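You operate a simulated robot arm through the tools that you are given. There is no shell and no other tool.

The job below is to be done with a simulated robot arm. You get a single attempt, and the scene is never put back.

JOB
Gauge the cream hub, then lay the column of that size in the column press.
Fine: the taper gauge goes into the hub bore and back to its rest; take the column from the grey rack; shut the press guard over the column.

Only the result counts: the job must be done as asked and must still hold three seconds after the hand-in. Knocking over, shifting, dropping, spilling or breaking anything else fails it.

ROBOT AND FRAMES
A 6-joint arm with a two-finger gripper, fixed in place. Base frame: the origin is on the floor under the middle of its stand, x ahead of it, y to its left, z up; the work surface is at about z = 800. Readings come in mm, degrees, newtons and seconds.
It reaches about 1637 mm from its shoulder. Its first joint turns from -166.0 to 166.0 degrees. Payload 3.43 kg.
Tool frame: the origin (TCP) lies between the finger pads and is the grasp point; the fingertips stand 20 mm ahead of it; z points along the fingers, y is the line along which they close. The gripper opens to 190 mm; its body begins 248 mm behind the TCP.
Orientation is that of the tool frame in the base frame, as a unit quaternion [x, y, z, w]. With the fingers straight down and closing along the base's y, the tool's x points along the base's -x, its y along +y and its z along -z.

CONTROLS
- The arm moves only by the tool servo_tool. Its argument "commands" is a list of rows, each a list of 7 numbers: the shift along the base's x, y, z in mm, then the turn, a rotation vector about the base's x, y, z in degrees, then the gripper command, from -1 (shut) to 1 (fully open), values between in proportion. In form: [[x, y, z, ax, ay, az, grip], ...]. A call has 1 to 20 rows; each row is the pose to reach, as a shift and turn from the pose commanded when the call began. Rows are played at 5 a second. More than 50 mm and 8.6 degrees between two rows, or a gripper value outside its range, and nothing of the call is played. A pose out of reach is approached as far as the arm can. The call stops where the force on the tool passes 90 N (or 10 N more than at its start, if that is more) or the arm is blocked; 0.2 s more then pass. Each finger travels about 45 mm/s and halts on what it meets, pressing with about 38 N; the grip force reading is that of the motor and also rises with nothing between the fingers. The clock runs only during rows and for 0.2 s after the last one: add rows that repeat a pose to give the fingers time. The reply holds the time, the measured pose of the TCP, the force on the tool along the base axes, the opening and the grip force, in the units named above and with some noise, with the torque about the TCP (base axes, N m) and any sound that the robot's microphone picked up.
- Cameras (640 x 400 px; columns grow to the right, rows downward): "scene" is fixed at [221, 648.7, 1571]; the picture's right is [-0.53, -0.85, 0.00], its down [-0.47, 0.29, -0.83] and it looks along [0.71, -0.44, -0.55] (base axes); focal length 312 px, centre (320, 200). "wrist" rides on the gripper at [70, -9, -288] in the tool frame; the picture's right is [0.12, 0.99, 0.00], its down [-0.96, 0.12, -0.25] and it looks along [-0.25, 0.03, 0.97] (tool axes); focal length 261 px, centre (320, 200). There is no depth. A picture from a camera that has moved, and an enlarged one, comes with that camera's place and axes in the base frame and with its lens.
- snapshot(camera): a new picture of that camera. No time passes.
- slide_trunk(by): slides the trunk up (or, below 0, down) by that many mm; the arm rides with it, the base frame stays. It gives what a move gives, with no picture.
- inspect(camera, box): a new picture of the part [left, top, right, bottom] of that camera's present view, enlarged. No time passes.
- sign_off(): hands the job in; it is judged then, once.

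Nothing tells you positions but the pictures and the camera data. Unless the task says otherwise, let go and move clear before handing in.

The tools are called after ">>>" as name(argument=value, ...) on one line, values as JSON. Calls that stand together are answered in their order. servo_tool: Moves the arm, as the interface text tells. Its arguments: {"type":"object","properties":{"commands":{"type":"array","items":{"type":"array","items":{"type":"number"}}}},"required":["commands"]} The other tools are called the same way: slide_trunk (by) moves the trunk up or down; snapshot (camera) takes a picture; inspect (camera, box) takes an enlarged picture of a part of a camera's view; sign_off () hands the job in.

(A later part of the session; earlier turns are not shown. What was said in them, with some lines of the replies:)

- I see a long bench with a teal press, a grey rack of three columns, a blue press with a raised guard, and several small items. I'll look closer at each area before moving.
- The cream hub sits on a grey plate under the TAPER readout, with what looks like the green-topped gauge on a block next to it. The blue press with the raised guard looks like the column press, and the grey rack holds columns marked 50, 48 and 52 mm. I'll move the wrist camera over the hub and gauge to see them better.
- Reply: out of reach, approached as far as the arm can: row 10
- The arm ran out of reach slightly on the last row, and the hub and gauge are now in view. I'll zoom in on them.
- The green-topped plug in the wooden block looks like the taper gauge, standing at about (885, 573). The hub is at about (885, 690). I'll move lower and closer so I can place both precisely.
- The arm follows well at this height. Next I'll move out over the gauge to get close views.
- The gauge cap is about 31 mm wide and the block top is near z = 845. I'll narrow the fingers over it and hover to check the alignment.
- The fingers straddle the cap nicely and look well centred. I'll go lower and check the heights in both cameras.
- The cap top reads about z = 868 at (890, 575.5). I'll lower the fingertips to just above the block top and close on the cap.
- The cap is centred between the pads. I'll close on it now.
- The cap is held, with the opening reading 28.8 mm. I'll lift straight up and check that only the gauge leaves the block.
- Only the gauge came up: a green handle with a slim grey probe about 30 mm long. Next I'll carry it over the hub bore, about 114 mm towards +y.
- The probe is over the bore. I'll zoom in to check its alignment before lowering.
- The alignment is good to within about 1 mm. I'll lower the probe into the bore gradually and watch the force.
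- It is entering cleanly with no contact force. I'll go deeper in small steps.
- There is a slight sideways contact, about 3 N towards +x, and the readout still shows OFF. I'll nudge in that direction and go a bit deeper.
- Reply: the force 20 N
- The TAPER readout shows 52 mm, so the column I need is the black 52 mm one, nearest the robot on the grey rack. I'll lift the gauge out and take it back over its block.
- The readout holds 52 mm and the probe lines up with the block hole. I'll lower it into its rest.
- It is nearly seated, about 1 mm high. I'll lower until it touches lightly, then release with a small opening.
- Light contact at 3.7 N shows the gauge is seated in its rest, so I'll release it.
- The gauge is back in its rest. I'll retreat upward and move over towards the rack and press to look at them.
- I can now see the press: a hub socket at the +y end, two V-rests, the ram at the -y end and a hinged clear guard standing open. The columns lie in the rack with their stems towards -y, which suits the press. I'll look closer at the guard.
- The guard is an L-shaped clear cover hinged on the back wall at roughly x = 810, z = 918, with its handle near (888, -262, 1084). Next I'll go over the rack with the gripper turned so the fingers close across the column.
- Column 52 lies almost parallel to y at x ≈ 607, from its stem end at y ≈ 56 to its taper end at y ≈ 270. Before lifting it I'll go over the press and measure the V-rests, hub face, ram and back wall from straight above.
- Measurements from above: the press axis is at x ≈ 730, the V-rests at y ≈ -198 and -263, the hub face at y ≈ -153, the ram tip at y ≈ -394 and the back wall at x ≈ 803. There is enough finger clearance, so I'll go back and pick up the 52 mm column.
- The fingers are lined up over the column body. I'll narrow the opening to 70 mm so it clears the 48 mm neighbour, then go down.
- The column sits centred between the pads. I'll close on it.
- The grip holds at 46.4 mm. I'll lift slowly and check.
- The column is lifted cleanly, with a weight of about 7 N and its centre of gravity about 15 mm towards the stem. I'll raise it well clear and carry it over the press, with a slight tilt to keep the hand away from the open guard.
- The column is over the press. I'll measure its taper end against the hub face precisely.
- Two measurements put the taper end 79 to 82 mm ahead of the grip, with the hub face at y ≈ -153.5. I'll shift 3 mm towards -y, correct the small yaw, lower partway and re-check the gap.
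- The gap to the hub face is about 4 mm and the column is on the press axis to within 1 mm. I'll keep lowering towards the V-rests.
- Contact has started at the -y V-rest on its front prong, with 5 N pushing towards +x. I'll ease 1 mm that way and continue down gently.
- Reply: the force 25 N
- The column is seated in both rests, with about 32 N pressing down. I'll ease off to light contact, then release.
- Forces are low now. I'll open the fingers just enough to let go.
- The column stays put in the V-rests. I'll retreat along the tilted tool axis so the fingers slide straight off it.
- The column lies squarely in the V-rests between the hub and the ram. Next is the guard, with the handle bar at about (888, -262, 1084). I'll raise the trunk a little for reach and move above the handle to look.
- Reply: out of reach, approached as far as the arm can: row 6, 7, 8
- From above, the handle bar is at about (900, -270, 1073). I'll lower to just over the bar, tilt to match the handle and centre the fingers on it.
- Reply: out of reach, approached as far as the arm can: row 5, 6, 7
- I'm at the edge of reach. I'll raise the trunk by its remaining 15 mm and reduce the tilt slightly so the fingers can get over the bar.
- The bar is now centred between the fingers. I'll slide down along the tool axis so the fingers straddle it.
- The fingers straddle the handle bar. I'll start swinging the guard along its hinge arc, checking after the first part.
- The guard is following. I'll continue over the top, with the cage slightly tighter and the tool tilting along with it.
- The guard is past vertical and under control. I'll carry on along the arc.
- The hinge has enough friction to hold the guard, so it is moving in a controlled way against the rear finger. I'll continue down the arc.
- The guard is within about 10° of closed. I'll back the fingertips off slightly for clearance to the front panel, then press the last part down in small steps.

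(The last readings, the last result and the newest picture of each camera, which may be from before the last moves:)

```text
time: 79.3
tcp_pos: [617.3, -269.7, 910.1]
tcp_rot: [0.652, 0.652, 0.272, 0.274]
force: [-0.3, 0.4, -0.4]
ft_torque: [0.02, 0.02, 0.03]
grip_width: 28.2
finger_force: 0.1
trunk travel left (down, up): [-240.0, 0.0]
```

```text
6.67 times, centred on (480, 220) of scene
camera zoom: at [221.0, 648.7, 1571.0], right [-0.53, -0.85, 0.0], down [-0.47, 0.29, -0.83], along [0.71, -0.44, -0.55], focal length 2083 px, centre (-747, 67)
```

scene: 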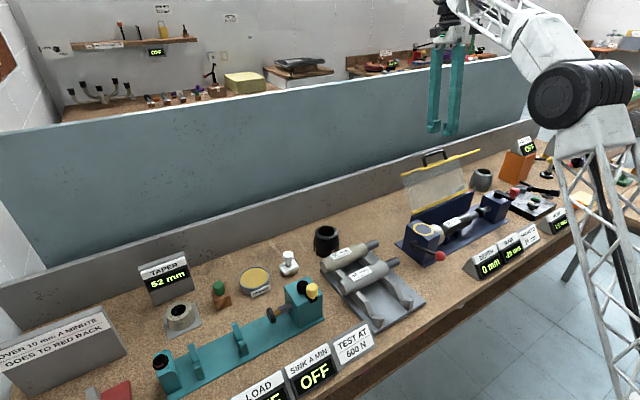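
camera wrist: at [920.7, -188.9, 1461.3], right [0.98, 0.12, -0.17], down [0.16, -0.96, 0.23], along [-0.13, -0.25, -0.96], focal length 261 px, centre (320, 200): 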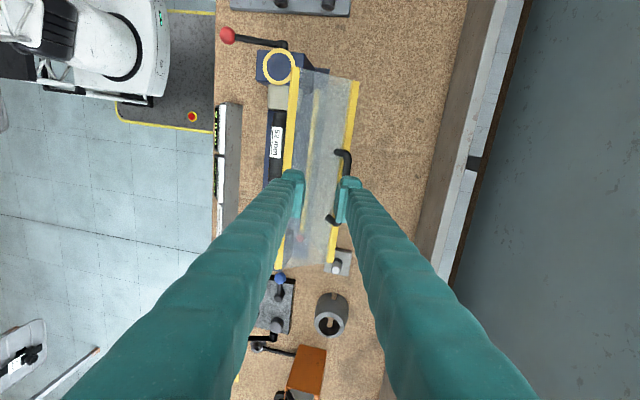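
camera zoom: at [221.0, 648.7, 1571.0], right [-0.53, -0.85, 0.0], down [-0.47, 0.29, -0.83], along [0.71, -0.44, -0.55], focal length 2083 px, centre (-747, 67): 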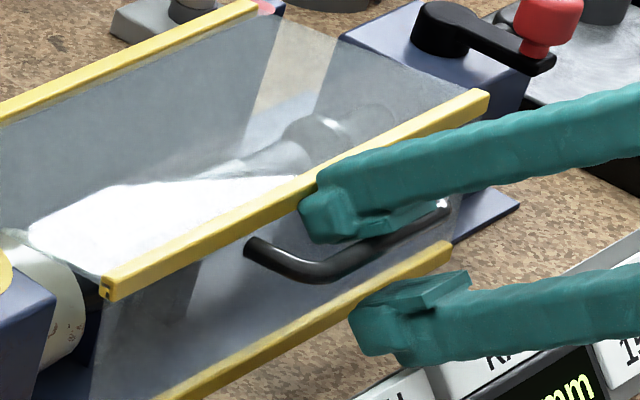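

The guard is within about 5° of shut. Going further in this pose would bring the front finger close to the RAM sign, so I'll slide off the handle and come back vertical to press the guard down from above.

>>> servo_tool(commands=[[-6, 0, 6, 0, 0, 0, -0.7], [-14, 0, 14, 0, 0, 0, -0.7], [-24, 0, 24, 0, 0, 0, -0.7], [-34, 0, 34, 0, 0, 0, -0.7], [-44, 0, 44, 0, 0, 0, -0.7], [-44, 0, 64, 0, 8, 0, -0.7], [-36, 0, 84, 0, 16, 0, -0.8], [-20, 0, 102, 0, 24, 0, -0.9], [0, 0, 114, 0, 32, 0, -1], [20, 0, 120, 0, 40, 0, -1], [38, 0, 120, 0, 45.5, 0, -1], [52, 0, 120, 0, 45.5, 0, -1], [52, 0, 120, 0, 45.5, 0, -1]])

>>> snapshot(camera="wrist")

>>> inspect(camera="scene", box=[390, 140, 530, 280])

```text
time: 82.1
tcp_pos: [668.8, -269.6, 1028.6]
tcp_rot: [0.707, 0.707, 0.0, 0.001]
force: [1.2, 0.5, -0.1]
ft_torque: [0.02, 0.04, 0.0]
grip_width: 0.0
finger_force: 34.1
trunk travel left (down, up): [-240.0, 0.0]
```

```text
taken
camera wrist: at [661.1, -198.4, 1315.1], right [0.99, 0.12, 0.0], down [0.12, -0.96, 0.25], along [0.03, -0.25, -0.97], focal length 261 px, centre (320, 200)
```

wrist: 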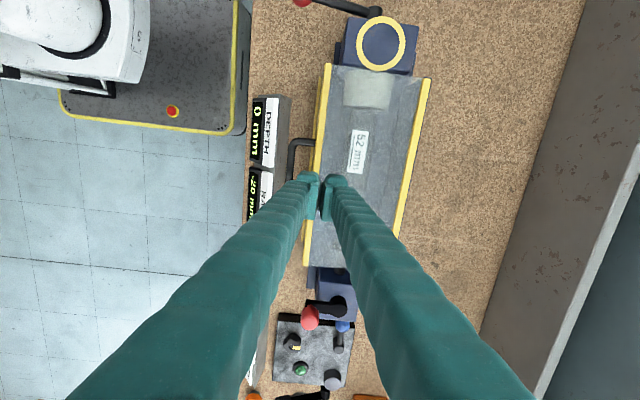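

```text
2.86 times, centred on (460, 210) of scene
camera zoom: at [221.0, 648.7, 1571.0], right [-0.53, -0.85, 0.0], down [-0.47, 0.29, -0.83], along [0.71, -0.44, -0.55], focal length 893 px, centre (-80, 171)
```

zoom: 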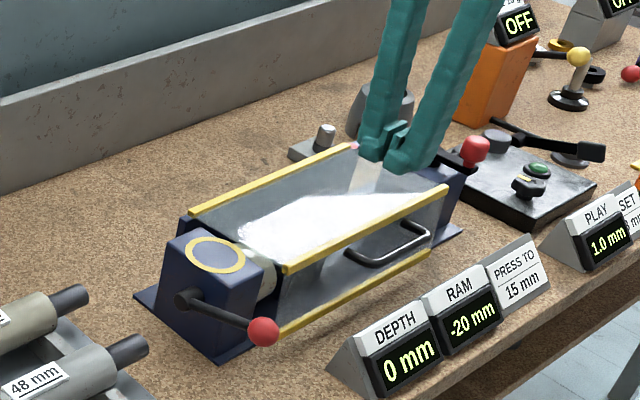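

The guard stays where it was left. With the fingers closed and vertical, I'll press gently on its top front edge.

>>> servo_tool(commands=[[3, 0, -20, 0, 0, 0, -1], [4, 0, -40, 0, 0, 0, -1], [4, 0, -55, 0, 0, 0, -1], [4, 0, -62, 0, 0, 0, -1], [4, 0, -68, 0, 0, 0, -1], [4, 0, -72, 0, 0, 0, -1], [4, 0, -72, 0, 0, 0, -1]])

>>> inspect(camera="scene", box=[400, 150, 520, 270])

```text
time: 83.7
tcp_pos: [673.7, -271.1, 956.6]
tcp_rot: [0.707, 0.707, -0.001, 0.002]
force: [-0.2, -0.3, -0.9]
ft_torque: [0.01, -0.01, -0.01]
grip_width: 0.2
finger_force: 34.6
trunk travel left (down, up): [-240.0, 0.0]
```

```text
3.33 times, centred on (460, 210) of scene
camera zoom: at [221.0, 648.7, 1571.0], right [-0.53, -0.85, 0.0], down [-0.47, 0.29, -0.83], along [0.71, -0.44, -0.55], focal length 1042 px, centre (-147, 167)
```

zoom: 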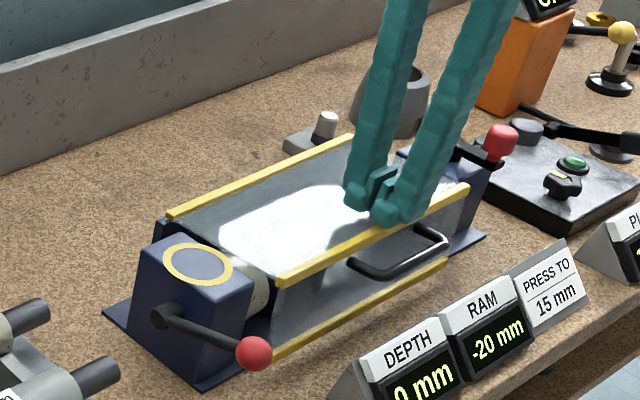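

Almost in contact. I'll step down slowly and watch the force.

>>> servo_tool(commands=[[0, 0, -3, 0, 0, 0, -1], [0, 0, -6, 0, 0, 0, -1], [0, 0, -9, 0, 0, 0, -1], [0, 0, -9, 0, 0, 0, -1]])

>>> servo_tool(commands=[[0, 0, -2, 0, 0, 0, -1], [0, 0, -4, 0, 0, 0, -1], [0, 0, -6, 0, 0, 0, -1], [0, 0, -6, 0, 0, 0, -1]])

>>> inspect(camera="scene", box=[400, 150, 520, 270])

```text
time: 84.7
tcp_pos: [673.4, -271.2, 946.6]
tcp_rot: [0.707, 0.707, 0.0, 0.001]
force: [0.2, 0.2, 0.4]
ft_torque: [0.01, 0.03, -0.02]
grip_width: 0.1
finger_force: 34.2
trunk travel left (down, up): [-240.0, 0.0]
```

```text
time: 85.7
tcp_pos: [674.3, -270.1, 941.9]
tcp_rot: [0.707, 0.707, -0.002, 0.001]
force: [0.8, -0.3, 0.1]
ft_torque: [0.01, 0.0, 0.01]
grip_width: 0.0
finger_force: 34.4
trunk travel left (down, up): [-240.0, 0.0]
```

```text
3.33 times, centred on (460, 210) of scene
camera zoom: at [221.0, 648.7, 1571.0], right [-0.53, -0.85, 0.0], down [-0.47, 0.29, -0.83], along [0.71, -0.44, -0.55], focal length 1042 px, centre (-147, 167)
```

zoom: 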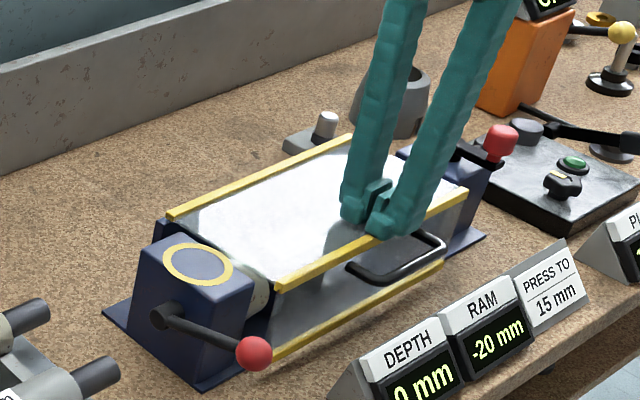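

The guard is moving down with the fingers. I'll continue until it seats.

>>> servo_tool(commands=[[0, 0, -2, 0, 0, 0, -1], [0, 0, -4, 0, 0, 0, -1], [0, 0, -4, 0, 0, 0, -1]])

>>> inspect(camera="scene", box=[400, 150, 520, 270])

```text
time: 86.5
tcp_pos: [674.5, -269.6, 937.0]
tcp_rot: [0.707, 0.707, -0.001, 0.001]
force: [1.0, -0.3, -0.1]
ft_torque: [-0.01, 0.03, 0.03]
grip_width: 0.0
finger_force: 33.9
trunk travel left (down, up): [-240.0, 0.0]
```

```text
3.33 times, centred on (460, 210) of scene
camera zoom: at [221.0, 648.7, 1571.0], right [-0.53, -0.85, 0.0], down [-0.47, 0.29, -0.83], along [0.71, -0.44, -0.55], focal length 1042 px, centre (-147, 167)
```

zoom: 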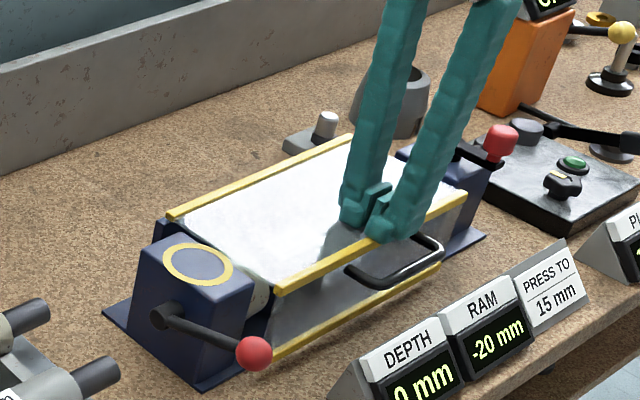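

>>> servo_tool(commands=[[0, 0, -2, 0, 0, 0, -1], [0, 0, -4, 0, 0, 0, -1], [0, 0, -4, 0, 0, 0, -1]])

>>> inspect(camera="scene", box=[400, 150, 520, 270])

>>> inspect(camera="wrist", box=[240, 40, 460, 280])

```text
time: 87.3
tcp_pos: [674.6, -270.4, 936.2]
tcp_rot: [0.707, 0.707, -0.001, 0.002]
force: [0.5, -1.3, 22.4]
ft_torque: [0.04, -0.02, 0.03]
grip_width: 6.0
finger_force: 34.4
trunk travel left (down, up): [-240.0, 0.0]
```

```text
3.33 times, centred on (460, 210) of scene
camera zoom: at [221.0, 648.7, 1571.0], right [-0.53, -0.85, 0.0], down [-0.47, 0.29, -0.83], along [0.71, -0.44, -0.55], focal length 1042 px, centre (-147, 167)
```

zoom: 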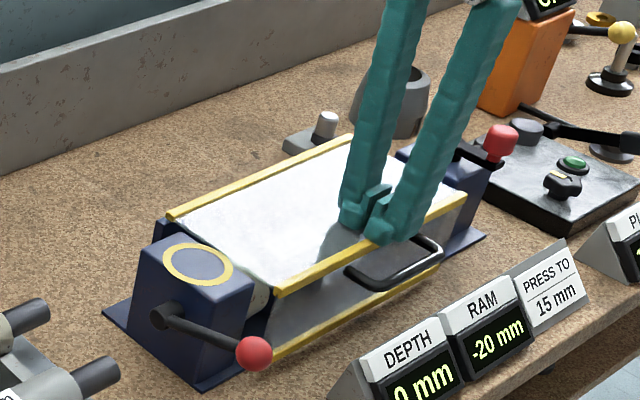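

```text
1.67 times, centred on (350, 160) of wrist
camera zoom: at [663.9, -198.4, 1221.9], right [0.99, 0.12, 0.0], down [0.12, -0.96, 0.25], along [0.03, -0.25, -0.97], focal length 434 px, centre (270, 267)
```

zoom: 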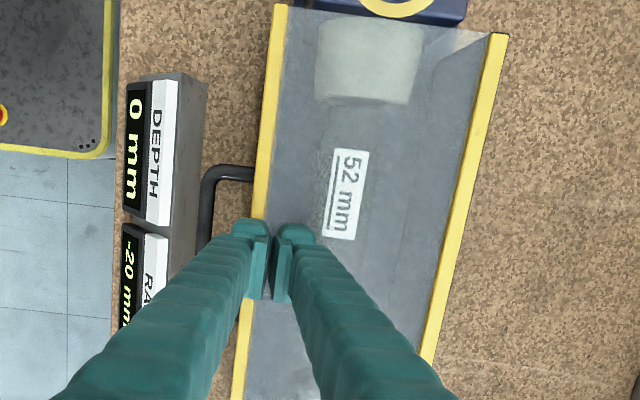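

The force jumped to 22 N, so the guard has reached its stop. I'll press 2 mm more to confirm, then lift off and look.

>>> servo_tool(commands=[[0, 0, -2, 0, 0, 0, -1], [0, 0, -2, 0, 0, 0, -1]])

>>> servo_tool(commands=[[0, 0, 4, 0, 0, 0, -1], [0, 0, 15, 0, 0, 0, -1], [0, 0, 40, 0, 0, 0, -1], [0, 0, 80, 0, 0, 0, -1], [-15, 30, 120, 0, 0, 0, -1], [-30, 70, 150, 0, 0, 0, -0.8], [-45, 115, 165, 0, 0, 0, -0.6], [-55, 160, 180, 0, 0, 0, -0.5], [-60, 205, 190, 0, 0, 0, -0.5], [-60, 250, 200, 0, 0, 0, -0.5], [-60, 250, 200, 0, 0, 0, -0.5]])

>>> snapshot(camera="scene")

>>> inspect(camera="scene", box=[400, 150, 520, 270])

>>> snapshot(camera="wrist")

```text
time: 87.9
tcp_pos: [673.3, -270.0, 934.1]
tcp_rot: [0.707, 0.707, -0.001, 0.003]
force: [2.5, -2.7, 59.4]
ft_torque: [0.09, -0.02, -0.02]
grip_width: 6.1
finger_force: 34.6
trunk travel left (down, up): [-240.0, 0.0]
```

```text
refused: row 5 steps farther than a row can; nothing moved
```

```text
taken
```

scene: 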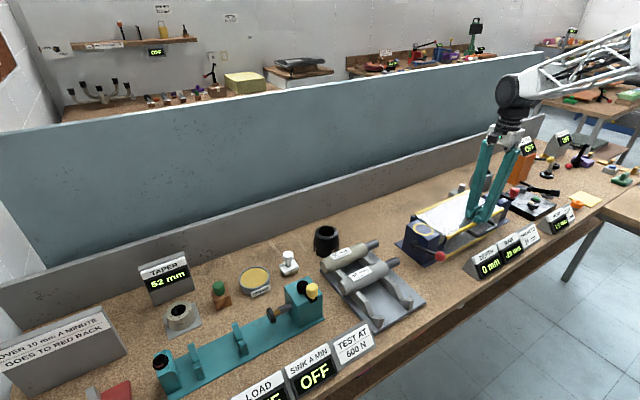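

```text
3.33 times, centred on (460, 210) of scene
camera zoom: at [221.0, 648.7, 1571.0], right [-0.53, -0.85, 0.0], down [-0.47, 0.29, -0.83], along [0.71, -0.44, -0.55], focal length 1042 px, centre (-147, 167)
```

zoom: 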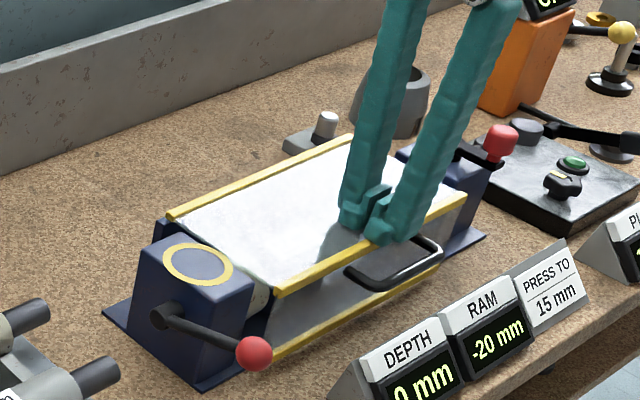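

```text
taken
camera wrist: at [663.1, -198.1, 1221.4], right [0.99, 0.12, 0.0], down [0.11, -0.96, 0.25], along [0.03, -0.25, -0.97], focal length 261 px, centre (320, 200)
```

wrist: 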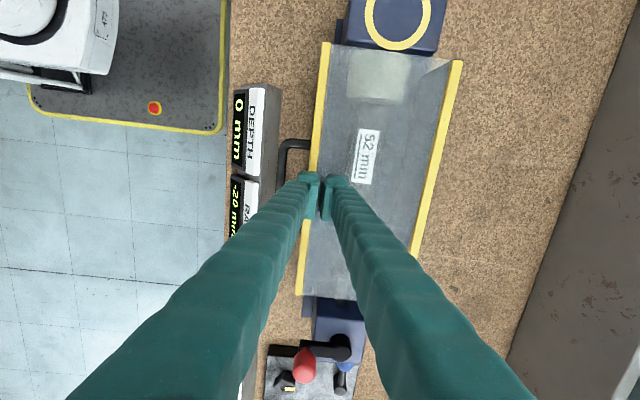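

The force climbs stiffly to 59 N, which confirms the guard is at its hard stop. The fingers spread by 6 mm, so something may be wedged between them. I'll ease off and open slightly before lifting, so nothing gets pulled up.

>>> servo_tool(commands=[[0, 0, 3, 0, 0, 0, -1], [0, 0, 4.5, 0, 0, 0, -0.85], [0, 0, 5, 0, 0, 0, -0.78], [0, 0, 5, 0, 0, 0, -0.75], [0, 0, 5, 0, 0, 0, -0.75]])

>>> inspect(camera="scene", box=[400, 150, 520, 270])

>>> inspect(camera="wrist", box=[270, 120, 390, 240])

```text
time: 89.1
tcp_pos: [673.1, -269.3, 935.5]
tcp_rot: [0.707, 0.707, -0.001, 0.001]
force: [-5.6, 0.6, 14.1]
ft_torque: [0.0, -0.17, -0.01]
grip_width: 20.3
finger_force: 0.0
trunk travel left (down, up): [-240.0, 0.0]
```

```text
3.33 times, centred on (460, 210) of scene
camera zoom: at [221.0, 648.7, 1571.0], right [-0.53, -0.85, 0.0], down [-0.47, 0.29, -0.83], along [0.71, -0.44, -0.55], focal length 1042 px, centre (-147, 167)
```

zoom: 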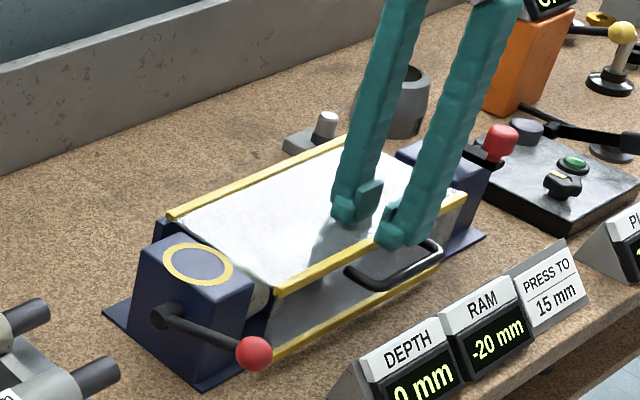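

```text
3.33 times, centred on (330, 180) of wrist
camera zoom: at [663.9, -198.9, 1222.7], right [0.99, 0.12, 0.0], down [0.12, -0.96, 0.25], along [0.03, -0.25, -0.97], focal length 869 px, centre (287, 267)
```

zoom: 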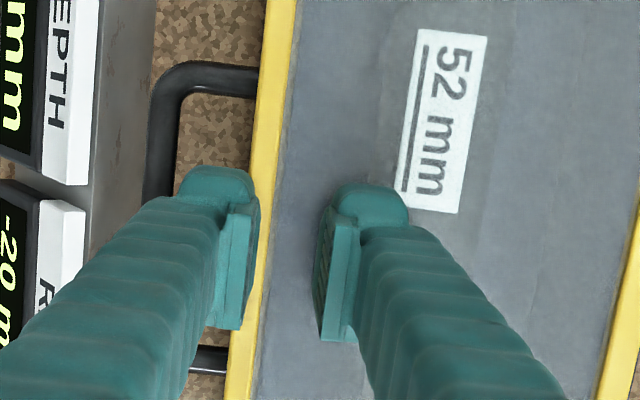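

>>> servo_tool(commands=[[0, 0, 3, 0, 0, 0, -0.75], [0, 0, 8, 0, 0, 0, -0.75], [0, 0, 20, 0, 0, 0, -0.75], [0, 0, 45, 0, 0, 0, -0.75], [0, 0, 85, 0, 0, 0, -0.75], [0, 0, 125, 0, 0, 0, -0.75], [-15, 30, 150, 0, 0, 0, -0.7], [-30, 65, 170, 0, 0, 0, -0.6], [-45, 105, 185, 0, 0, 0, -0.5], [-55, 145, 195, 0, 0, 0, -0.5], [-60, 188, 200, 0, 0, 0, -0.5], [-60, 188, 200, 0, 0, 0, -0.5]])

>>> snapshot(camera="scene")

>>> inspect(camera="scene", box=[400, 150, 520, 270])

>>> snapshot(camera="wrist")

```text
time: 91.7
tcp_pos: [613.5, -82.2, 1136.9]
tcp_rot: [0.707, 0.707, -0.002, 0.001]
force: [0.5, -0.3, -0.9]
ft_torque: [0.04, 0.0, 0.0]
grip_width: 47.6
finger_force: 0.0
trunk travel left (down, up): [-240.0, 0.0]
```

```text
taken
```

scene: 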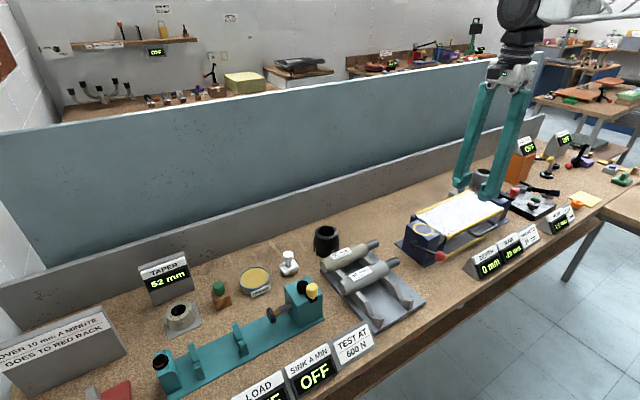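

```text
3.33 times, centred on (460, 210) of scene
camera zoom: at [221.0, 648.7, 1571.0], right [-0.53, -0.85, 0.0], down [-0.47, 0.29, -0.83], along [0.71, -0.44, -0.55], focal length 1042 px, centre (-147, 167)
```

zoom: 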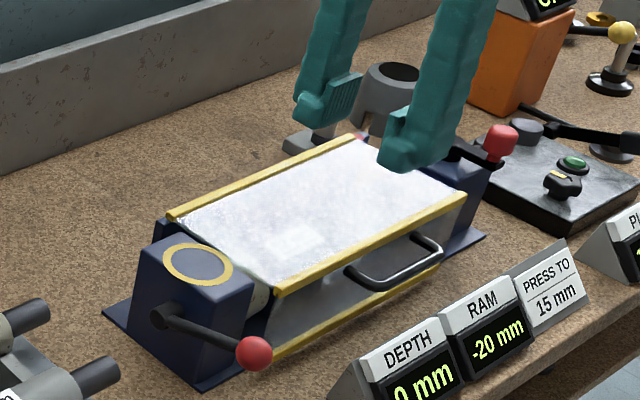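

```text
taken
camera wrist: at [604.2, -11.6, 1423.7], right [0.99, 0.12, 0.0], down [0.12, -0.96, 0.25], along [0.03, -0.25, -0.97], focal length 261 px, centre (320, 200)
```

wrist: 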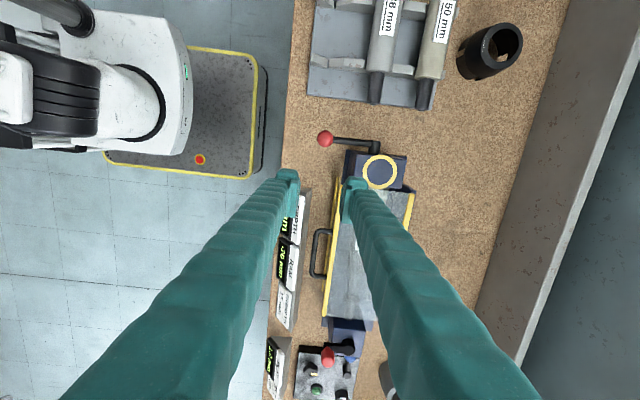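

The guard stays shut and the arm is clear. I'll check through the clear guard that the column is still in place, and that the gauge and hub are as they should be.

>>> servo_tool(commands=[[20, -40, 0, 0, 0, 0, -0.2], [40, -80, 0, 0, 0, 0, 0.1], [60, -120, 0, 0, 0, 0, 0.3], [70, -150, 0, 0, 0, 0, 0.5], [70, -150, 0, 0, 0, 0, 0.6], [70, -150, 0, 0, 0, 0, 0.6]])

>>> inspect(camera="wrist", box=[240, 60, 440, 300])

>>> inspect(camera="scene", box=[130, 240, 330, 360])

>>> inspect(camera="scene", box=[310, 210, 430, 330])

```text
time: 93.1
tcp_pos: [682.2, -234.1, 1136.8]
tcp_rot: [0.707, 0.707, -0.001, 0.001]
force: [0.2, 0.3, -0.6]
ft_torque: [0.0, 0.02, -0.03]
grip_width: 151.9
finger_force: 0.1
trunk travel left (down, up): [-240.0, 0.0]
```

```text
1.67 times, centred on (340, 180) of wrist
camera zoom: at [673.4, -162.7, 1423.0], right [0.99, 0.12, 0.0], down [0.12, -0.96, 0.25], along [0.03, -0.25, -0.97], focal length 434 px, centre (287, 233)
```

zoom: 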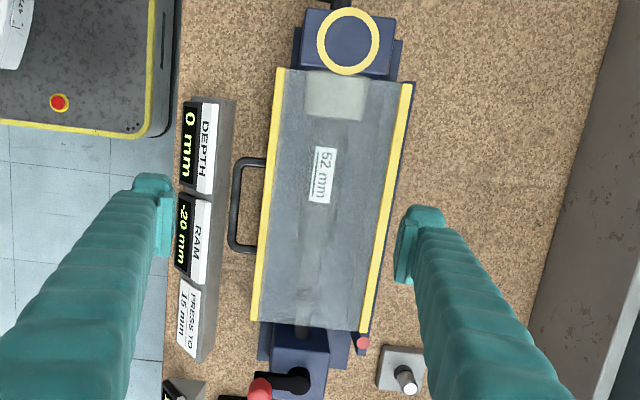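

```text
3.20 times, centred on (230, 300) of scene
camera zoom: at [221.0, 648.7, 1571.0], right [-0.53, -0.85, 0.0], down [-0.47, 0.29, -0.83], along [0.71, -0.44, -0.55], focal length 1000 px, centre (608, -120)
```

zoom: 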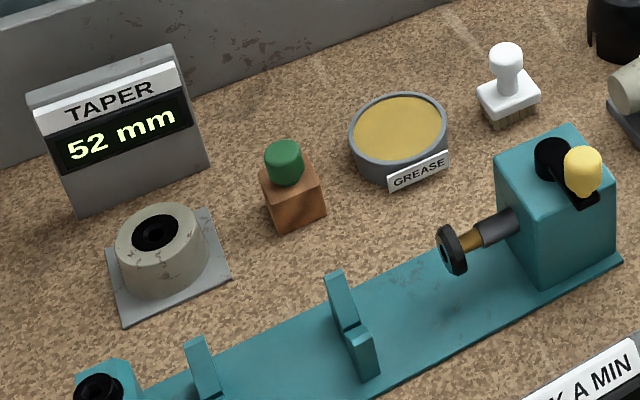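

```text
3.33 times, centred on (370, 270) of scene
camera zoom: at [221.0, 648.7, 1571.0], right [-0.53, -0.85, 0.0], down [-0.47, 0.29, -0.83], along [0.71, -0.44, -0.55], focal length 1042 px, centre (153, -33)
```

zoom: 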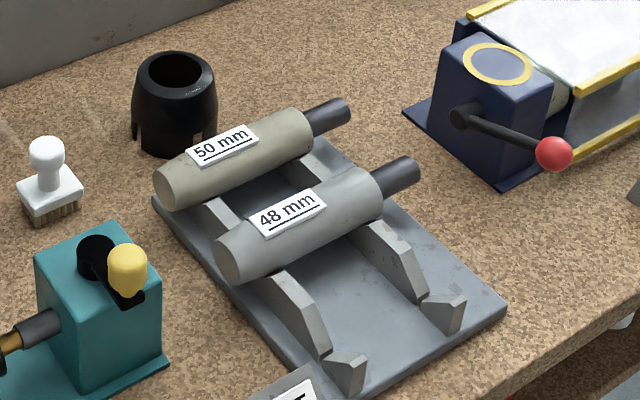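

Everything looks in order. One thing to check is the small red disc at the end of the back wall, in case it indicates whether the guard is shut.

>>> inspect(camera="wrist", box=[320, 220, 400, 280])

>>> inspect(camera="scene", box=[445, 170, 515, 220])

>>> inspect(camera="wrist", box=[280, 80, 400, 200])

>>> inspect(camera="scene", box=[415, 215, 515, 275])

```text
6.67 times, centred on (360, 250) of wrist
camera zoom: at [673.4, -162.7, 1423.0], right [0.99, 0.12, 0.0], down [0.12, -0.96, 0.25], along [0.03, -0.25, -0.97], focal length 1738 px, centre (53, -133)
```

zoom: 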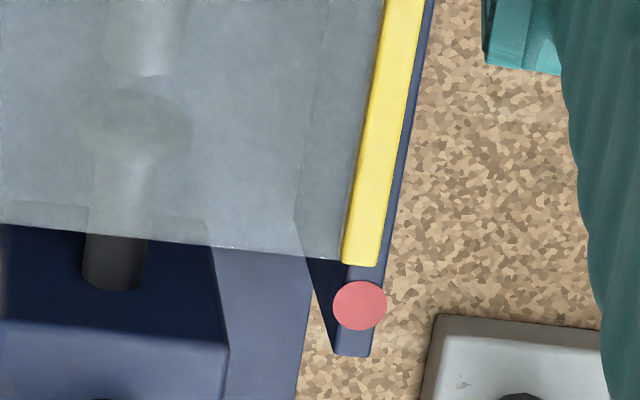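

```text
8.00 times, centred on (480, 195) of scene
camera zoom: at [221.0, 648.7, 1571.0], right [-0.53, -0.85, 0.0], down [-0.47, 0.29, -0.83], along [0.71, -0.44, -0.55], focal length 2500 px, centre (-960, 240)
```

zoom: 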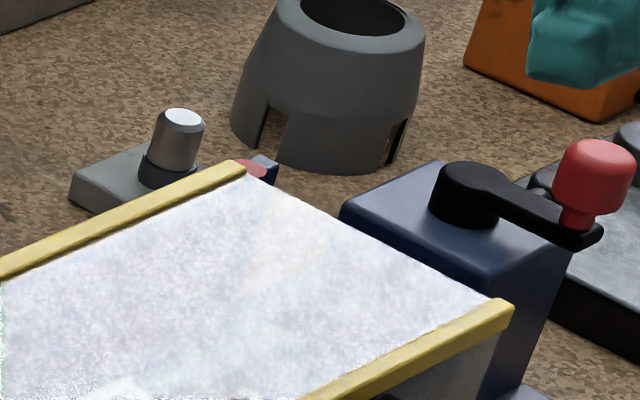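

```text
3.33 times, centred on (340, 140) of wrist
camera zoom: at [673.4, -162.7, 1423.0], right [0.99, 0.12, 0.0], down [0.12, -0.96, 0.25], along [0.03, -0.25, -0.97], focal length 869 px, centre (253, 400)
```

zoom: 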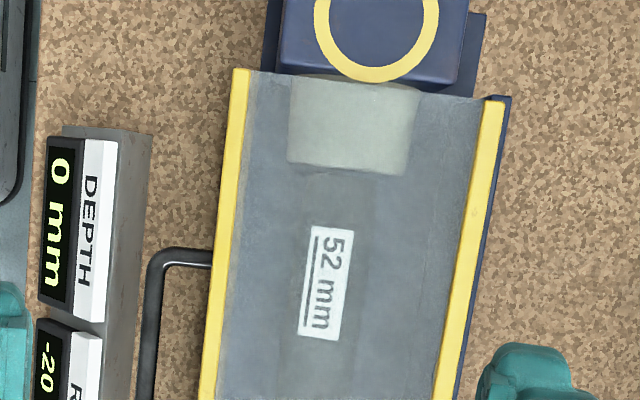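

```text
6.40 times, centred on (465, 245) of scene
camera zoom: at [221.0, 648.7, 1571.0], right [-0.53, -0.85, 0.0], down [-0.47, 0.29, -0.83], along [0.71, -0.44, -0.55], focal length 2000 px, centre (-608, -88)
```

zoom: 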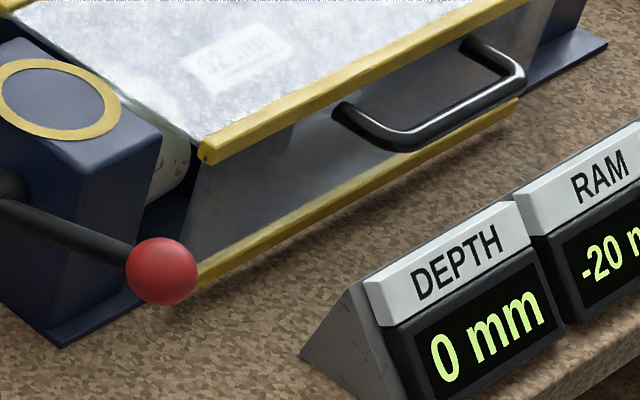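

The gauge reads 52 mm and is back in its block. The 52 mm column lies in the press rests, and the guard sits level against its stop. The red disc has not changed colour at any point, so I take it as a fixed marker. The hand is clear, so I'm handing the job in.

>>> sign_off()

```text
The job is handed in.
```

I gauged the cream hub, laid the matching column in the column press and shut the guard over it, then handed the job in. I don't have the verdict.

- **Gauge:** the taper gauge went into the hub bore and the TAPER readout showed 52 mm. It is back in its wooden rest.
- **Column:** I took the 52 mm column from the grey rack and laid it in the press V-rests, stem towards the ram. It sits about 4 mm from the hub face and about 20 mm from the ram.
- **Guard:** it is down against its stop, which I confirmed by pressing until the force climbed sharply. It stayed down after I lifted off.

The small red disc on the press back wall was red at the start and is still red. I took it as a fixed marker rather than a guard-closed light, but I couldn't confirm that.

In the final views the gauge area, the other two columns and the signs looked undisturbed. The hand is empty and clear above the press.
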